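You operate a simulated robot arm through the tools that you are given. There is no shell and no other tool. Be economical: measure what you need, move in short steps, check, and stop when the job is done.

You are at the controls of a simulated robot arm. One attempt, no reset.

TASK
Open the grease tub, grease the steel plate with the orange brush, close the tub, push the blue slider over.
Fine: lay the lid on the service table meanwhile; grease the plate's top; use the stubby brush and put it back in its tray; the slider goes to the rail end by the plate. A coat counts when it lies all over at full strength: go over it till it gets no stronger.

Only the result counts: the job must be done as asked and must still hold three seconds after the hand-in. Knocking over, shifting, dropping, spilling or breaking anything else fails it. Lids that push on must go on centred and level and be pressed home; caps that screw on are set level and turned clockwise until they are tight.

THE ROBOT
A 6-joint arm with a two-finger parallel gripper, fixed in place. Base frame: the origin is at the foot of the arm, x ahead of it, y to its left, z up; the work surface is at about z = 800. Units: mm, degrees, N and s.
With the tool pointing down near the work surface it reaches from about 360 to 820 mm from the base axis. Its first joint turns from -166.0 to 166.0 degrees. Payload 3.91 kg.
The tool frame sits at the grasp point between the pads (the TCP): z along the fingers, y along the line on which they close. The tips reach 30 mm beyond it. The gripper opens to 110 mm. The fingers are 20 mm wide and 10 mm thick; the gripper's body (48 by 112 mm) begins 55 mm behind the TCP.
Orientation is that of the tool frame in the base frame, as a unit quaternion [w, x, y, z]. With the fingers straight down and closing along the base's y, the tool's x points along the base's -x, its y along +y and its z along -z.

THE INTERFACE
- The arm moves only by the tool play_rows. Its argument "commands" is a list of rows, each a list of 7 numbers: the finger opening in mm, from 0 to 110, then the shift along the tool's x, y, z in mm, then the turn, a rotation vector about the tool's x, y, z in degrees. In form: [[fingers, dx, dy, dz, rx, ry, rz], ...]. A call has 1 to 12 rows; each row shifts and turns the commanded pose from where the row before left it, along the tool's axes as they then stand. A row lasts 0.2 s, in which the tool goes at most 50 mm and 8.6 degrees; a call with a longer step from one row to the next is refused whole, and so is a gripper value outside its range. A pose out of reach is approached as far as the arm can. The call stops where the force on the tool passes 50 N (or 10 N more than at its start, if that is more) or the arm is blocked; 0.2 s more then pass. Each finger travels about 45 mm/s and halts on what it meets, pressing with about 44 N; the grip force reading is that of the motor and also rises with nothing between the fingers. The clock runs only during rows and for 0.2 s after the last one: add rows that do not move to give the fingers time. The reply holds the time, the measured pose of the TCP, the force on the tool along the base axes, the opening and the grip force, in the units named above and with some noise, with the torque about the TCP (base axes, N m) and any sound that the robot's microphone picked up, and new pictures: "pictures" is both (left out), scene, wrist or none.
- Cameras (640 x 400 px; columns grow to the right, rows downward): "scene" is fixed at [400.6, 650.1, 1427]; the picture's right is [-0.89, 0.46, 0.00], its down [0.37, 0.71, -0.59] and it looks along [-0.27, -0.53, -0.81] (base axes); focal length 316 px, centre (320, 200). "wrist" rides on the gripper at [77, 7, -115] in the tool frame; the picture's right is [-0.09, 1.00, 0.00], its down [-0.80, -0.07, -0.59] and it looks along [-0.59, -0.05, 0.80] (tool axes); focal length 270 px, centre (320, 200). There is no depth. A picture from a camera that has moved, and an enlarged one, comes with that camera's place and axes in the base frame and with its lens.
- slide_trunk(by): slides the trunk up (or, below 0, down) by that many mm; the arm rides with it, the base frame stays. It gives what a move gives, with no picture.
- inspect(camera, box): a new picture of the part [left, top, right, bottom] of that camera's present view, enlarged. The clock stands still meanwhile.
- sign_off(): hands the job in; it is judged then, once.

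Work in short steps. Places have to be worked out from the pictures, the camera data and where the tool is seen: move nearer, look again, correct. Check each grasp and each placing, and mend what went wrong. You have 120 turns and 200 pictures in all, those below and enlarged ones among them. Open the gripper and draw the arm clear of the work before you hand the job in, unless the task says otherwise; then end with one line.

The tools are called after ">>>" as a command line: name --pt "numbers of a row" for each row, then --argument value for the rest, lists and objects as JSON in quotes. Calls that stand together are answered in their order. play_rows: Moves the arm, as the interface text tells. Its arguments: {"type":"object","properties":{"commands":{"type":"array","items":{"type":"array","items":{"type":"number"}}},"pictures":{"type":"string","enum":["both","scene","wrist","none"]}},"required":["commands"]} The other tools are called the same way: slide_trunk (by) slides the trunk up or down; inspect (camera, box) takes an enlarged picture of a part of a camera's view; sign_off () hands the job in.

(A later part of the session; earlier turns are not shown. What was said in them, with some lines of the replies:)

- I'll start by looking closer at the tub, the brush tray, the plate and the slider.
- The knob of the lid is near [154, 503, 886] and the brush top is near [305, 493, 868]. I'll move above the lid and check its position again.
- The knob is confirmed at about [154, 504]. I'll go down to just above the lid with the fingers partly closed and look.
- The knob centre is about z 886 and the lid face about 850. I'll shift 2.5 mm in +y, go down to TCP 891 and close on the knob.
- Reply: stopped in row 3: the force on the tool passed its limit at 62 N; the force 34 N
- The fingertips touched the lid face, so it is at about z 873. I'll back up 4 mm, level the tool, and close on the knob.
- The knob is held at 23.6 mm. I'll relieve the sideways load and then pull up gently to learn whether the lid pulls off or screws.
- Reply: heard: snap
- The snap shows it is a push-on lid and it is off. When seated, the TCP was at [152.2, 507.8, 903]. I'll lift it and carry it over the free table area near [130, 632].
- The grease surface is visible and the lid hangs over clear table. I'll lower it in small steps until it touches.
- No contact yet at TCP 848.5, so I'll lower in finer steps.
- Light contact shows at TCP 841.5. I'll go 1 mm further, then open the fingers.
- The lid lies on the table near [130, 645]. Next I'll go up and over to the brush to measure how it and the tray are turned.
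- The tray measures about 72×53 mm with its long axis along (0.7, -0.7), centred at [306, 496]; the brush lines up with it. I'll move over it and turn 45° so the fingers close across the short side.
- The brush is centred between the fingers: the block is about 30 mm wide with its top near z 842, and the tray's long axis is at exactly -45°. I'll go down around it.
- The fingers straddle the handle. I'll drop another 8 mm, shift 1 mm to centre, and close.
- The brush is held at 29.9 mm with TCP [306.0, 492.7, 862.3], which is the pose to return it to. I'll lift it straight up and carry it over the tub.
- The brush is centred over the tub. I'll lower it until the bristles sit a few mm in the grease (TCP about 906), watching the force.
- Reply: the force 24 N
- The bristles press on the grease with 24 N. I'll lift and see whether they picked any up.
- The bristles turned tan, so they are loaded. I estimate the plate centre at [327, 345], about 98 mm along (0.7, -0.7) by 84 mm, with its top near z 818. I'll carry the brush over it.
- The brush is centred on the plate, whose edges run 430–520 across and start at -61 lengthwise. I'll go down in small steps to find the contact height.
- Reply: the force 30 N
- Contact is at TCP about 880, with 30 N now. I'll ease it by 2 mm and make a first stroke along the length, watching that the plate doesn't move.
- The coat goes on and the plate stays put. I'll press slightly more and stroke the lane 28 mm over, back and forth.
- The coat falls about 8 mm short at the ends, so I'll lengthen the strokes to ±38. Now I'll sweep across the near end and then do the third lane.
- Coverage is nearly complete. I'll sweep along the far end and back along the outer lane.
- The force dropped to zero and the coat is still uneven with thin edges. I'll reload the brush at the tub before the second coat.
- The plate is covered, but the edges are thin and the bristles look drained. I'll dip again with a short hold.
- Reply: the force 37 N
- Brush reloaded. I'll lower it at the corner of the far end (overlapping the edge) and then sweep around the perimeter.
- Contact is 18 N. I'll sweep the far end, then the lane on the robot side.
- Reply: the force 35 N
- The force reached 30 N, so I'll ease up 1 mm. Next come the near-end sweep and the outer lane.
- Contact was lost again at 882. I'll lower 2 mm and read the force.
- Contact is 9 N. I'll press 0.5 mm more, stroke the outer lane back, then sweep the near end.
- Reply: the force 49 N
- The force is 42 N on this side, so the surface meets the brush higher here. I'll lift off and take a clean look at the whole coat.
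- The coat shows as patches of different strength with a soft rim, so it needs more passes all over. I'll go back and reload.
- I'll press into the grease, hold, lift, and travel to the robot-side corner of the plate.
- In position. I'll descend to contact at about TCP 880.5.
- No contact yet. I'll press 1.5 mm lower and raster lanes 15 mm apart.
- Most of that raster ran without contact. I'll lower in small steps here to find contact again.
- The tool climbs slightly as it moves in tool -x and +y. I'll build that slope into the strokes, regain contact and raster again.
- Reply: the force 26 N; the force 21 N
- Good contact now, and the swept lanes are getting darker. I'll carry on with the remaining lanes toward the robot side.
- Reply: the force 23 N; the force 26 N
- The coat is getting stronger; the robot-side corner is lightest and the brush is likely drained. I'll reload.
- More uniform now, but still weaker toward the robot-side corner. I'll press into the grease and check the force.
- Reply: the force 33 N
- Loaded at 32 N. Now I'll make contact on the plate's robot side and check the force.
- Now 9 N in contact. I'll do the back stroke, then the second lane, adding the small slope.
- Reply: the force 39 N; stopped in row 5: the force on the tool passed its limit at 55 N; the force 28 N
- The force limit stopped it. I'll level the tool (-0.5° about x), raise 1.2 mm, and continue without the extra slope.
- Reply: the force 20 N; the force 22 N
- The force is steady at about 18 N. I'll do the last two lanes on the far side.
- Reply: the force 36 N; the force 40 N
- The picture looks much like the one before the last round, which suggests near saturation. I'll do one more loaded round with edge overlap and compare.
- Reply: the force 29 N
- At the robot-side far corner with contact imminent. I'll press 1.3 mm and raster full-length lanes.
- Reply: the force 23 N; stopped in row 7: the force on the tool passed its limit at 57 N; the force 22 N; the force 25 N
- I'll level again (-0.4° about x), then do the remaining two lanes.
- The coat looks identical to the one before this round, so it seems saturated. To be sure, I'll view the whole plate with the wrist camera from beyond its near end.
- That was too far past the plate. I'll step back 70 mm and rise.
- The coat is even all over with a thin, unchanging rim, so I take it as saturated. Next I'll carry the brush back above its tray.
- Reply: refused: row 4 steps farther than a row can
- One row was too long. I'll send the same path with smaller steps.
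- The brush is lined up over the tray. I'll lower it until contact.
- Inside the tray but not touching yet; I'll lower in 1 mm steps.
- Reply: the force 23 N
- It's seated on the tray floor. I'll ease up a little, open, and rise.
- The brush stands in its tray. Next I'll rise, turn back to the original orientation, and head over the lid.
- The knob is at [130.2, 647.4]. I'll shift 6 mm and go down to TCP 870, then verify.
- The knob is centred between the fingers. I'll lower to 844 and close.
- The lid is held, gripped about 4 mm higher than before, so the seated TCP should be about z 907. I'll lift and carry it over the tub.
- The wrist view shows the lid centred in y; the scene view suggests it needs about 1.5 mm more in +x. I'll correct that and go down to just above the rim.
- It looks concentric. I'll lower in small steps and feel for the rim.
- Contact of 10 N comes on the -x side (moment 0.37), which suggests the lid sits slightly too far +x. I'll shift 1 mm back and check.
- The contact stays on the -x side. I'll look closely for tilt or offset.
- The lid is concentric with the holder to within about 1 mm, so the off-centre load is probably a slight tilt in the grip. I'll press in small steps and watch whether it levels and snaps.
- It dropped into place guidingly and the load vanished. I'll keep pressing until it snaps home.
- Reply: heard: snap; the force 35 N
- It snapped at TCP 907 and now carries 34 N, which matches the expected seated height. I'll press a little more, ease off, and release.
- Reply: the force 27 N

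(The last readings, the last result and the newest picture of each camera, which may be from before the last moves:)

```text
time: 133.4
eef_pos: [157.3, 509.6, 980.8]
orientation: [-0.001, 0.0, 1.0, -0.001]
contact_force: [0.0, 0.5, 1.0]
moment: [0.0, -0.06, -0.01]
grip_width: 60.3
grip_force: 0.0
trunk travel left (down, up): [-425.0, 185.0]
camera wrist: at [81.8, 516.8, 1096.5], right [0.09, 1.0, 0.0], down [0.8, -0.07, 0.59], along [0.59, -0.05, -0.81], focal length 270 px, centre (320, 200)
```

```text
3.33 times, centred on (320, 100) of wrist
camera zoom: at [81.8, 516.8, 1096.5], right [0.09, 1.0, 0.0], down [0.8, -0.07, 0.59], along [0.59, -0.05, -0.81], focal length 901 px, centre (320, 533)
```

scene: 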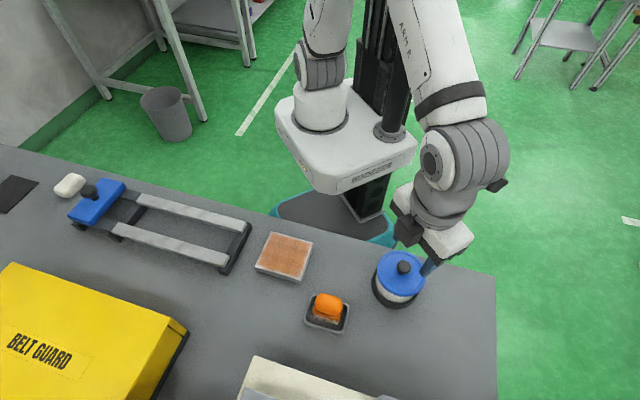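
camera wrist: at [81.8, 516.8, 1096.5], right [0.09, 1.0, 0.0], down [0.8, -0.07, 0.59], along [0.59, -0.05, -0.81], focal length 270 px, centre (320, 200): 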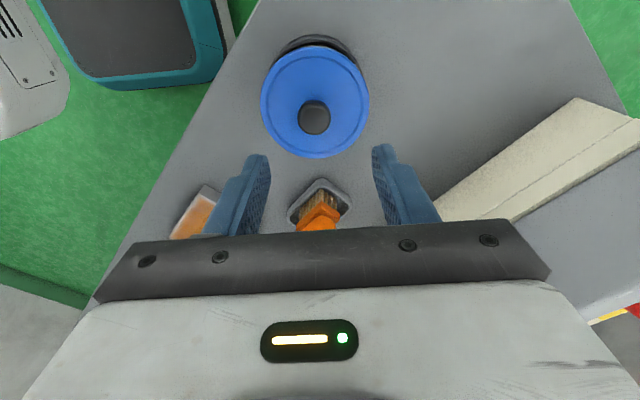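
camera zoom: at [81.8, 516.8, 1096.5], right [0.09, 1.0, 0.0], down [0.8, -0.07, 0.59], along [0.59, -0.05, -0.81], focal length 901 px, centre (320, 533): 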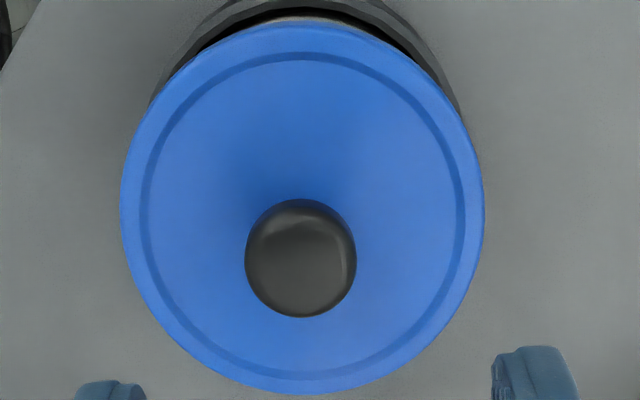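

The lid is back exactly where it was (knob at the same scene pixel). Next is the slider: I'll turn so the fingers close along the rail and travel toward it at height.

>>> play_rows --pt "60 0 0 -10 0 0 -7.5" --pt "60 0 0 -10 0 0 -7.5" --pt "60 0 0 0 0 0 -7.5" --pt "60 0 0 0 0 0 -7.5" --pt "60 0 0 0 0 0 -7.5" --pt "60 0 0 0 0 0 -7.5" --pt "60 0 -48 0 0 0 0" --pt "60 0 -48 0 0 0 0" --pt "60 0 -48 0 0 0 0" --pt "60 0 -48 0 0 0 0" --pt "60 0 -48 0 0 0 0" --pt "60 0 -48 0 0 0 0" --pictures "none"

>>> play_rows --pt "60 0 -48 0 0 0 0" --pt "60 0 -48 0 0 0 0" --pt "60 0 -48 0 0 0 0" --pt "60 0 -48 0 0 0 0" --pt "60 0 -48 0 0 0 0" --pt "60 0 -48 0 0 0 0" --pt "60 0 -48 0 0 0 0" --pt "60 0 0 0 0 0 0"

```text
time: 136.0
eef_pos: [359.6, 306.3, 1000.9]
orientation: [-0.002, -0.383, 0.924, -0.001]
contact_force: [-0.1, 0.8, 0.4]
moment: [0.0, 0.0, 0.0]
grip_width: 60.1
grip_force: 0.1
trunk travel left (down, up): [-425.0, 185.0]
```

```text
time: 137.8
eef_pos: [595.1, 65.8, 1000.9]
orientation: [-0.002, -0.382, 0.924, -0.001]
contact_force: [-0.7, -0.4, -0.2]
moment: [0.01, 0.01, -0.03]
grip_width: 60.1
grip_force: 0.1
trunk travel left (down, up): [-425.0, 185.0]
camera wrist: at [537.9, 16.7, 1116.6], right [-0.64, 0.77, 0.0], down [0.62, 0.52, 0.59], along [0.45, 0.38, -0.81], focal length 270 px, centre (320, 200)
```

scene: 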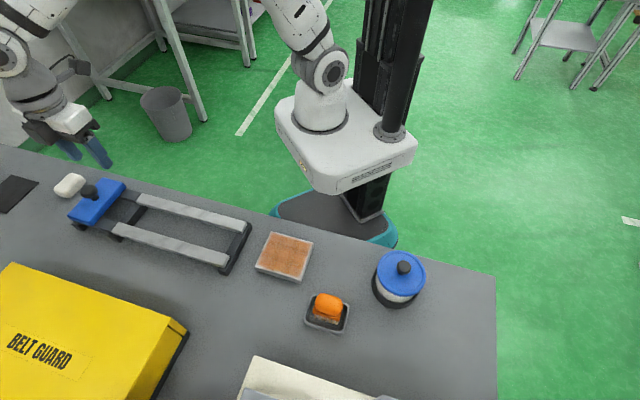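
wrist: 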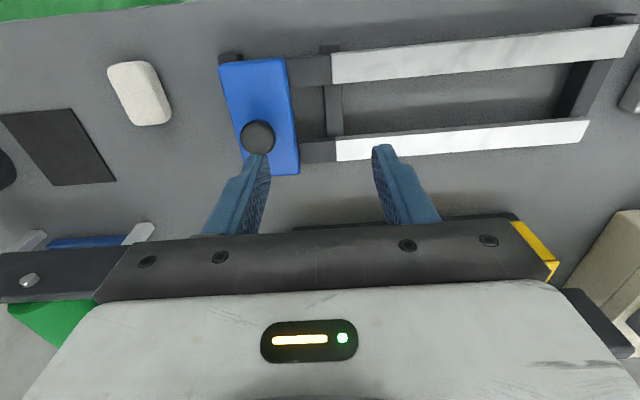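

The knob appears near [653, 38, 877]. I'll move above it, descend partway, and look again.

>>> play_rows --pt "60 -11 -30 10 0 0 0" --pt "60 -10 -31 20 0 0 0" --pt "60 0 0 30 0 0 0" --pt "60 0 0 0 0 0 0"

>>> inspect --camera "scene" --box '[40, 130, 200, 250]'

```text
time: 138.8
eef_pos: [653.1, 35.3, 944.5]
orientation: [-0.001, -0.383, 0.924, 0.0]
contact_force: [-0.3, -0.1, 0.0]
moment: [-0.02, 0.0, 0.04]
grip_width: 59.8
grip_force: 0.1
trunk travel left (down, up): [-425.0, 185.0]
camera wrist: at [595.7, -14.7, 1059.9], right [-0.64, 0.77, 0.0], down [0.62, 0.52, 0.59], along [0.45, 0.38, -0.81], focal length 270 px, centre (320, 200)
```

scene: 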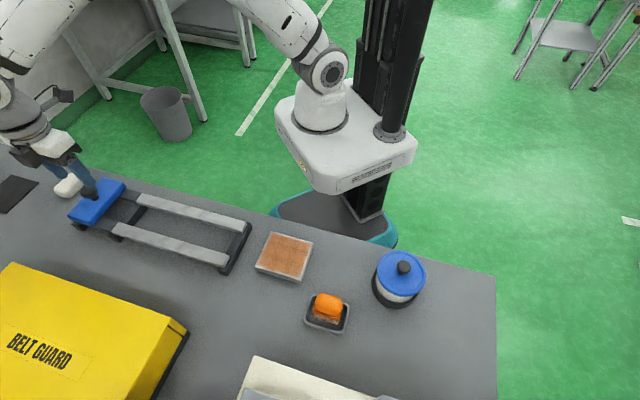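
wrist: 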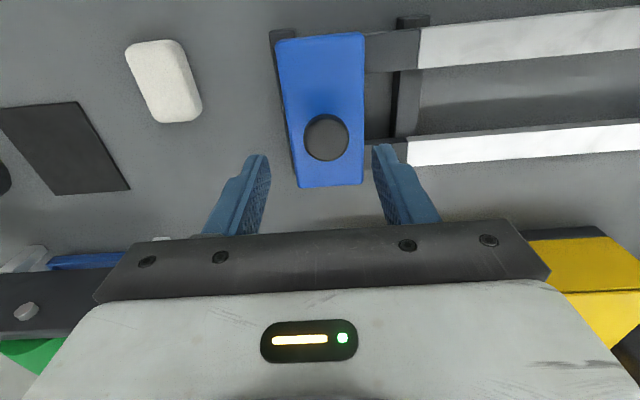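

```text
3.33 times, centred on (120, 190) of scene
camera zoom: at [400.6, 650.1, 1427.0], right [-0.89, 0.46, 0.0], down [0.37, 0.71, -0.59], along [-0.27, -0.53, -0.81], focal length 1054 px, centre (987, 233)
```

zoom: 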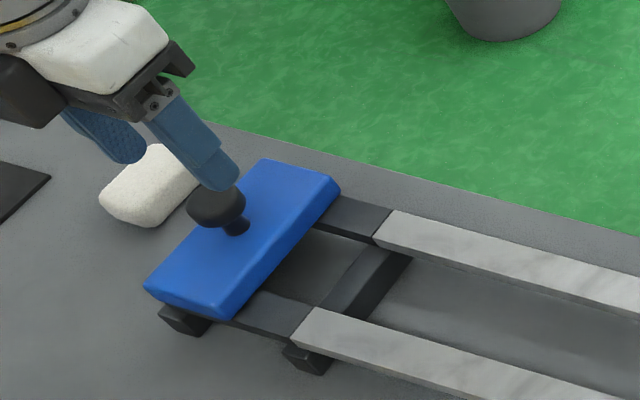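

The knob is at about [652, 38, 877]. I'll centre, lower to TCP 897 and close on it.

>>> play_rows --pt "60 -1.2 2.6 20 0 0 0" --pt "60 0 0 20 0 0 0" --pt "60 0 0 7 0 0 0" --pt "45 0 0 0 0 0 0" --pt "35 0 0 0 0 0 0" --pt "20 0 0 0 0 0 0" --pt "20 0 0 0 0 0 0" --pt "20 0 0 0 0 0 0"

>>> inspect --camera "scene" --box '[40, 130, 200, 250]'

```text
time: 140.6
eef_pos: [653.0, 41.5, 894.6]
orientation: [-0.002, -0.383, 0.924, 0.0]
contact_force: [-8.7, 9.0, -3.1]
moment: [0.34, 0.12, 0.01]
grip_width: 31.4
grip_force: 45.0
trunk travel left (down, up): [-425.0, 185.0]
camera wrist: at [595.9, -8.7, 1010.3], right [-0.64, 0.77, 0.0], down [0.62, 0.52, 0.59], along [0.45, 0.38, -0.81], focal length 270 px, centre (320, 200)
```

scene: 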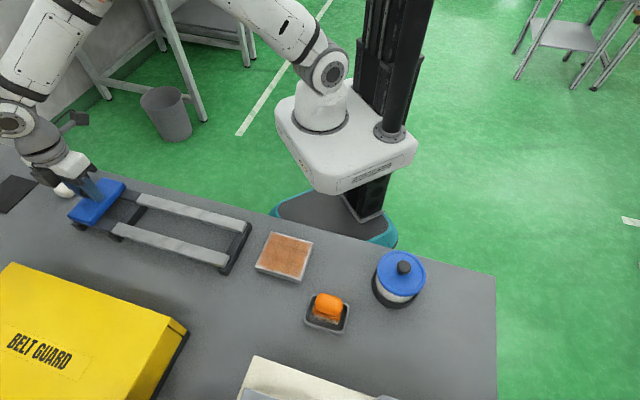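
wrist: 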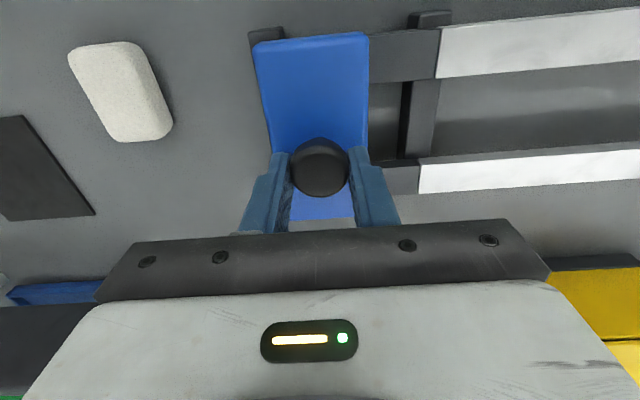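

```text
3.33 times, centred on (120, 190) of scene
camera zoom: at [400.6, 650.1, 1427.0], right [-0.89, 0.46, 0.0], down [0.37, 0.71, -0.59], along [-0.27, -0.53, -0.81], focal length 1054 px, centre (987, 233)
```

zoom: 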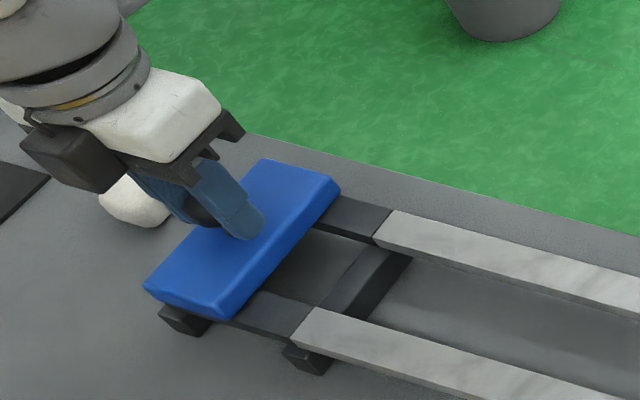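

The knob is held. I'll pull the slider along the rail toward the plate (tool +y) and check the forces.

>>> play_rows --pt "20 0 10 0 0 0 0" --pt "20 0 15 0 0 0 0" --pt "20 0 15 0 0 0 0" --pt "20 0 15 0 0 0 0" --pt "20 0 15 0 0 0 0" --pt "20 0 15 0 0 0 0" --pt "20 0 15 0 0 0 0" --pt "20 0 0 0 0 0 0"

```text
time: 142.4
eef_pos: [582.0, 112.5, 895.1]
orientation: [-0.002, -0.382, 0.924, -0.001]
contact_force: [9.5, 6.5, 11.1]
moment: [0.59, -0.58, 0.03]
grip_width: 31.1
grip_force: 44.5
trunk travel left (down, up): [-425.0, 185.0]
camera wrist: at [524.0, 62.8, 1010.2], right [-0.64, 0.77, 0.0], down [0.62, 0.52, 0.59], along [0.45, 0.38, -0.81], focal length 270 px, centre (320, 200)
```

scene: 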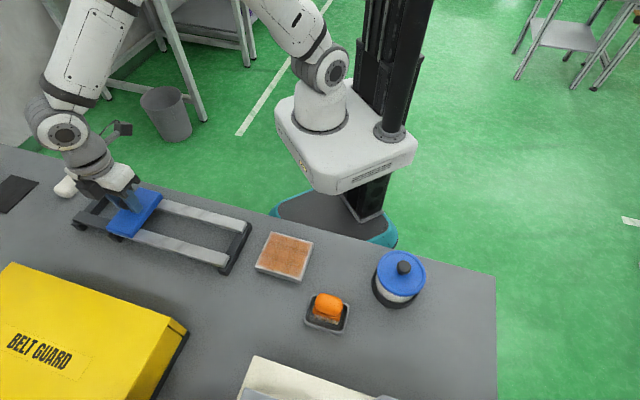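
wrist: 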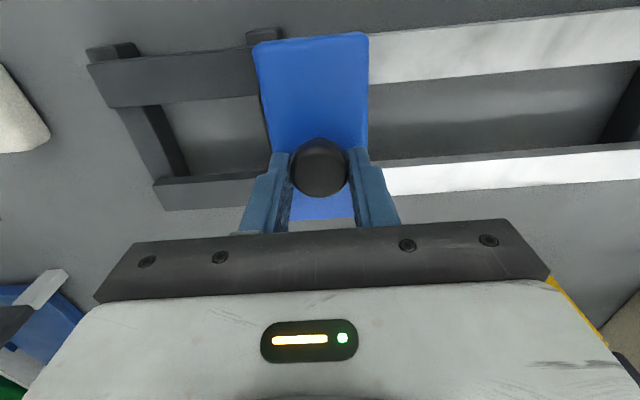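

The slider follows. There is about 11 N side load, so I'll drift slightly toward +e2 and keep going.

>>> play_rows --pt "20 -1 15 -0.5 0 0 0" --pt "20 -0.15 15 0 0 0 0" --pt "20 -0.15 15 0 0 0 0" --pt "20 -0.15 15 0 0 0 0" --pt "20 -0.15 15 0 0 0 0" --pt "20 -0.15 15 0 0 0 0" --pt "20 -0.15 15 0 0 0 0" --pt "20 -0.15 15 0 0 0 0" --pt "20 0 0 0 0 0 0"

```text
time: 144.4
eef_pos: [497.1, 198.0, 894.7]
orientation: [-0.004, -0.383, 0.924, -0.001]
contact_force: [-7.9, -8.5, -14.0]
moment: [0.37, -0.39, 0.04]
grip_width: 31.6
grip_force: 45.3
trunk travel left (down, up): [-425.0, 185.0]
camera wrist: at [440.1, 147.4, 1010.4], right [-0.64, 0.77, 0.0], down [0.62, 0.52, 0.59], along [0.45, 0.38, -0.81], focal length 270 px, centre (320, 200)
```

scene: 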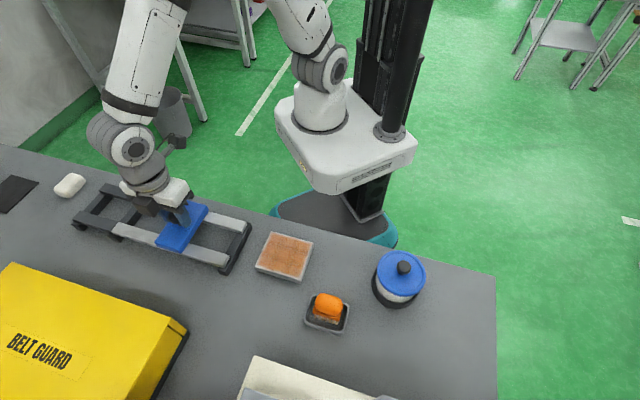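
wrist: 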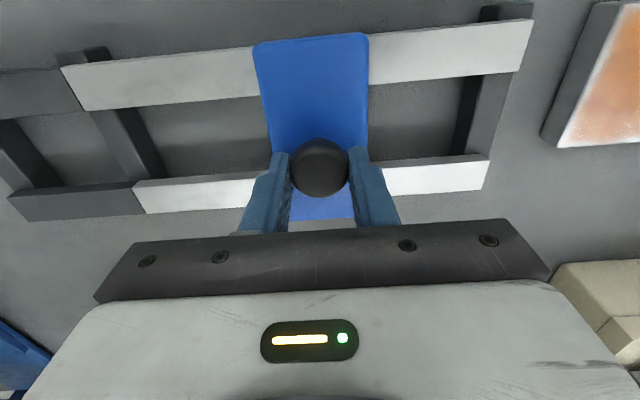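

Only about 75 mm is left. I'll relieve the side and vertical loads and continue until it stops.

>>> play_rows --pt "20 1.5 10 1 0 0 0" --pt "20 0 12 0 0 0 0" --pt "20 0 12 0 0 0 0" --pt "20 0 12 0 0 0 0" --pt "20 0 10 0 0 0 0" --pt "20 0 0 0 0 0 0"

>>> inspect --camera "scene" --box '[120, 170, 280, 290]'

```text
time: 145.8
eef_pos: [458.0, 235.6, 894.8]
orientation: [0.002, -0.383, 0.924, -0.001]
contact_force: [5.2, -0.1, 21.2]
moment: [-0.71, 0.68, 0.03]
grip_width: 31.3
grip_force: 45.2
trunk travel left (down, up): [-425.0, 185.0]
camera wrist: at [399.8, 186.1, 1009.8], right [-0.64, 0.77, 0.0], down [0.62, 0.52, 0.6], along [0.46, 0.38, -0.8], focal length 270 px, centre (320, 200)
```

scene: 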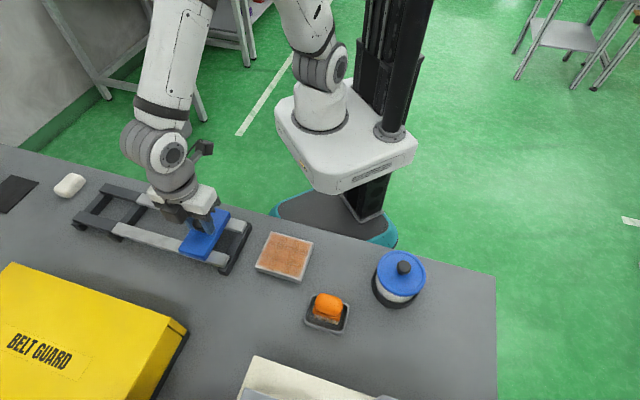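
wrist: 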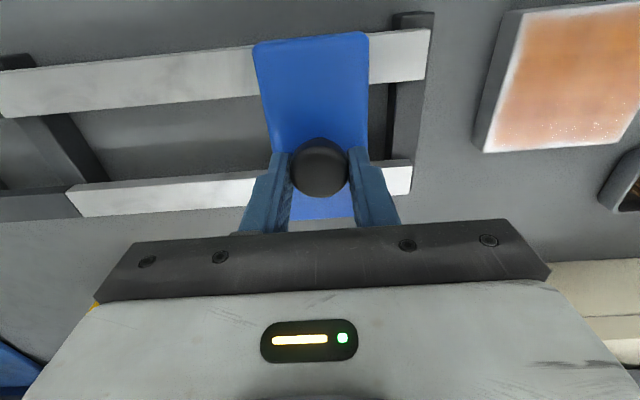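

```text
3.33 times, centred on (200, 230) of scene
camera zoom: at [400.6, 650.1, 1427.0], right [-0.89, 0.46, 0.0], down [0.37, 0.71, -0.59], along [-0.27, -0.53, -0.81], focal length 1054 px, centre (720, 100)
```

zoom: 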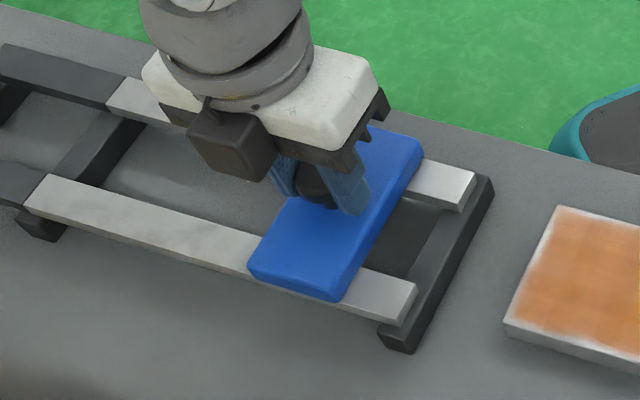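

Some rail is left, about 40 mm. I'll raise 1.3 mm to ease the vertical load and push until blocked.

>>> play_rows --pt "20 0 8 -1.3 0 0 0" --pt "20 0 8 0 0 0 0" --pt "20 0 8 0 0 0 0" --pt "20 0 8 0 0 0 0" --pt "20 0 8 0 0 0 0" --pt "20 0 6 0 0 0 0" --pt "20 0 0 0 0 0 0"

>>> inspect --camera "scene" --box '[120, 170, 280, 290]'

```text
time: 147.2
eef_pos: [433.6, 260.9, 894.2]
orientation: [-0.001, -0.382, 0.924, -0.002]
contact_force: [16.5, -20.6, -2.3]
moment: [-0.71, -0.4, 0.08]
grip_width: 31.3
grip_force: 44.8
trunk travel left (down, up): [-425.0, 185.0]
stopped in row 6: the force on the tool passed its limit at 58 N (the readings are from after the stop); the commanded pose is now the measured one
camera wrist: at [375.8, 211.2, 1010.0], right [-0.64, 0.77, 0.0], down [0.62, 0.52, 0.59], along [0.46, 0.38, -0.81], focal length 270 px, centre (320, 200)
```

scene: 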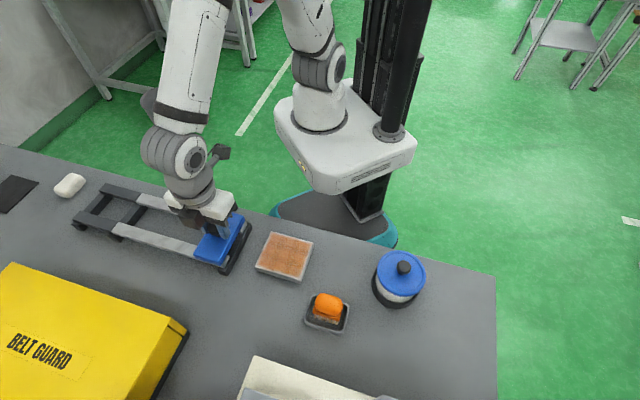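
wrist: 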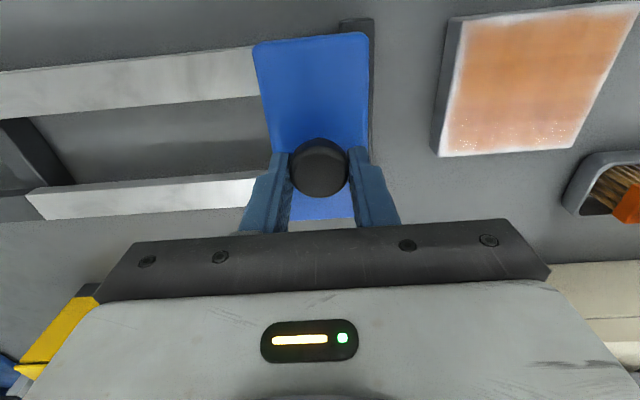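

```text
3.33 times, centred on (200, 230) of scene
camera zoom: at [400.6, 650.1, 1427.0], right [-0.89, 0.46, 0.0], down [0.37, 0.71, -0.59], along [-0.27, -0.53, -0.81], focal length 1054 px, centre (720, 100)
```

zoom: 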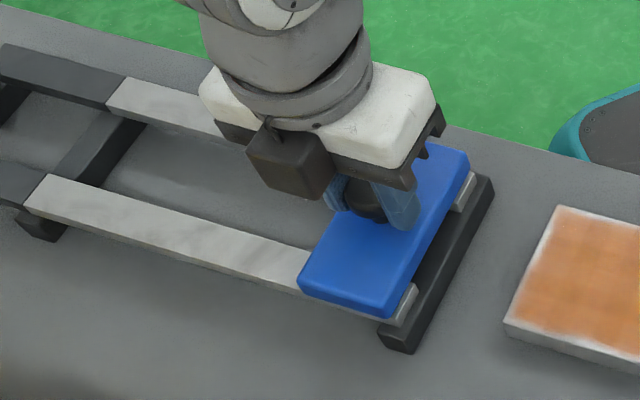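

It blocked at 58 N, near the rail end. I'll push again gently to see whether this is the true stop.

>>> play_rows --pt "20 0 2 0 0 0 0" --pt "20 0 2 0 0 0 0" --pt "20 0 0 0 0 0 0" --pictures "none"

>>> inspect --camera "wrist" --box '[220, 0, 420, 160]'

>>> inspect --camera "wrist" --box '[420, 0, 640, 165]'

```text
time: 147.7
eef_pos: [434.4, 259.5, 893.8]
orientation: [-0.001, -0.382, 0.924, -0.004]
contact_force: [17.9, -17.5, -7.0]
moment: [-0.58, -0.42, 0.11]
grip_width: 31.4
grip_force: 45.0
trunk travel left (down, up): [-425.0, 185.0]
stopped in row 2: the force on the tool passed its limit at 54 N (the readings are from after the stop); the commanded pose is now the measured one
```

```text
2.50 times, centred on (320, 80) of wrist
camera zoom: at [375.4, 211.5, 1010.0], right [-0.64, 0.77, -0.01], down [0.62, 0.52, 0.59], along [0.46, 0.37, -0.81], focal length 676 px, centre (320, 500)
```

zoom: 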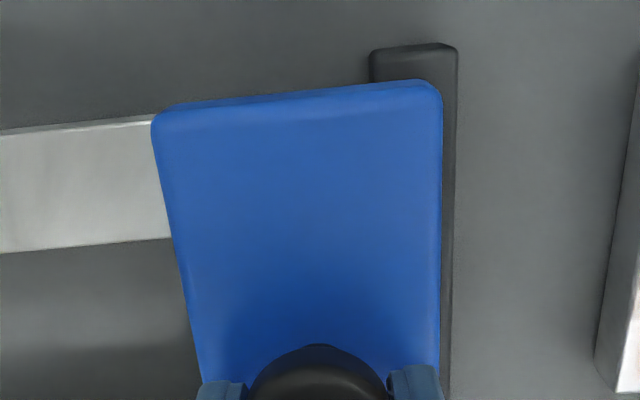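

```text
2.42 times, centred on (530, 82) of wrist
camera zoom: at [375.4, 211.5, 1010.0], right [-0.64, 0.77, -0.01], down [0.62, 0.52, 0.59], along [0.46, 0.37, -0.81], focal length 655 px, centre (-189, 485)
```

zoom: 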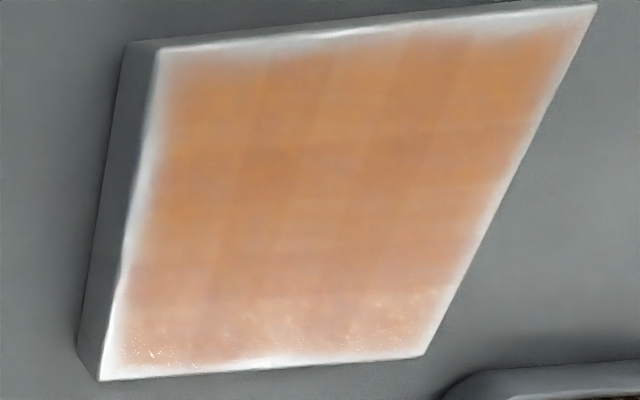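

The slider fully covers the rail ends and is hard against its stop. I'll ease the push, open, and rise.

>>> play_rows --pt "20 0 -0.5 0 0.2 0 0" --pt "40 0 0 0 0 0 0" --pt "55 0 0 0 0 0 0" --pt "60 0 0 0 0 0 0" --pt "60 0 0 -30 0 0 0" --pt "60 0 0 -45 0 0 0" --pt "60 0 0 -45 0 0 0" --pt "60 0 -45 0 0 0 0" --pt "60 0 -45 0 0 0 0" --pt "60 0 0 0 0 0 0"

>>> inspect --camera "scene" --box '[140, 180, 340, 305]'

```text
time: 149.8
eef_pos: [494.2, 200.4, 1020.0]
orientation: [0.001, -0.382, 0.924, -0.006]
contact_force: [0.6, 0.6, 0.0]
moment: [0.02, -0.02, 0.01]
grip_width: 60.1
grip_force: 0.0
trunk travel left (down, up): [-425.0, 185.0]
camera wrist: at [435.3, 152.2, 1134.8], right [-0.64, 0.77, -0.01], down [0.61, 0.52, 0.59], along [0.46, 0.37, -0.81], focal length 270 px, centre (320, 200)
```

scene: 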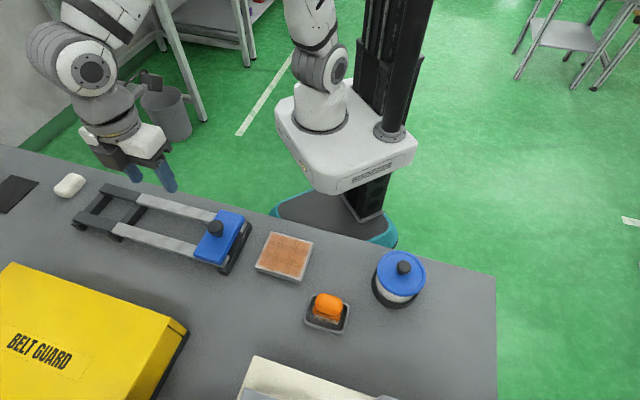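
wrist: 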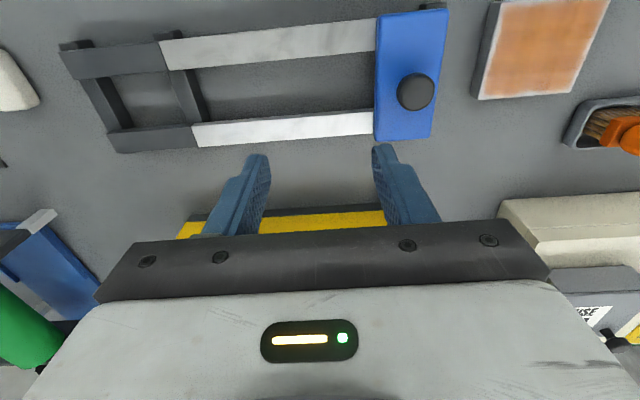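

```text
3.20 times, centred on (240, 242) of scene
camera zoom: at [400.6, 650.1, 1427.0], right [-0.89, 0.46, 0.0], down [0.37, 0.71, -0.59], along [-0.27, -0.53, -0.81], focal length 1012 px, centre (576, 64)
```

zoom: 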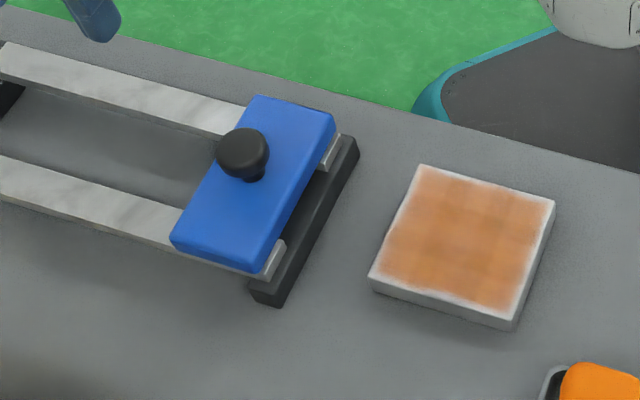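

Everything is in place: slider at its stop by the plate, lid on, brush in its tray, plate coated. I'll open the gripper fully and rise a bit more before a last look.

>>> play_rows --pt "90 0 0 -30 0 0 0" --pt "110 0 0 -30 0 0 0" --pt "110 0 0 0 0 0 0" --pt "110 0 0 0 0 0 0" --pictures "none"

>>> inspect --camera "scene" --box '[180, 190, 500, 390]'

```text
time: 150.8
eef_pos: [494.6, 203.1, 1079.9]
orientation: [0.0, -0.382, 0.924, -0.006]
contact_force: [0.4, -0.4, -0.2]
moment: [-0.01, 0.0, 0.03]
grip_width: 110.2
grip_force: 0.2
trunk travel left (down, up): [-425.0, 185.0]
```

```text
2.00 times, centred on (340, 290) of scene
camera zoom: at [400.6, 650.1, 1427.0], right [-0.89, 0.46, 0.0], down [0.37, 0.71, -0.59], along [-0.27, -0.53, -0.81], focal length 632 px, centre (280, 20)
```

zoom: 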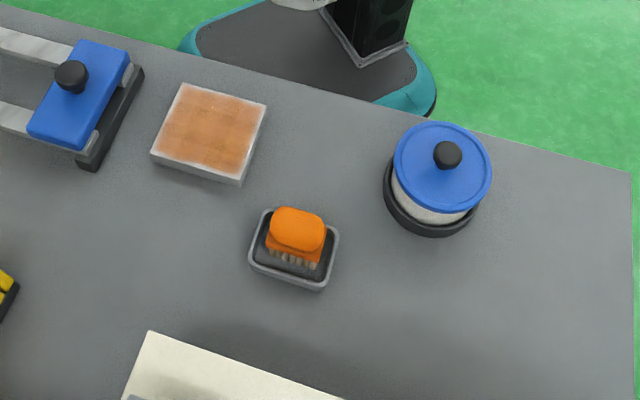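

The last look shows everything in place and the arm is clear, so I'm handing in.

>>> sign_off

```text
The job is handed in.
```

I greased the top of the plate, put the brush back in its tray, snapped the lid back on the tub and pushed the slider to its stop by the plate. I judged the coat to be at full strength because it looked no stronger after two more freshly loaded rounds.
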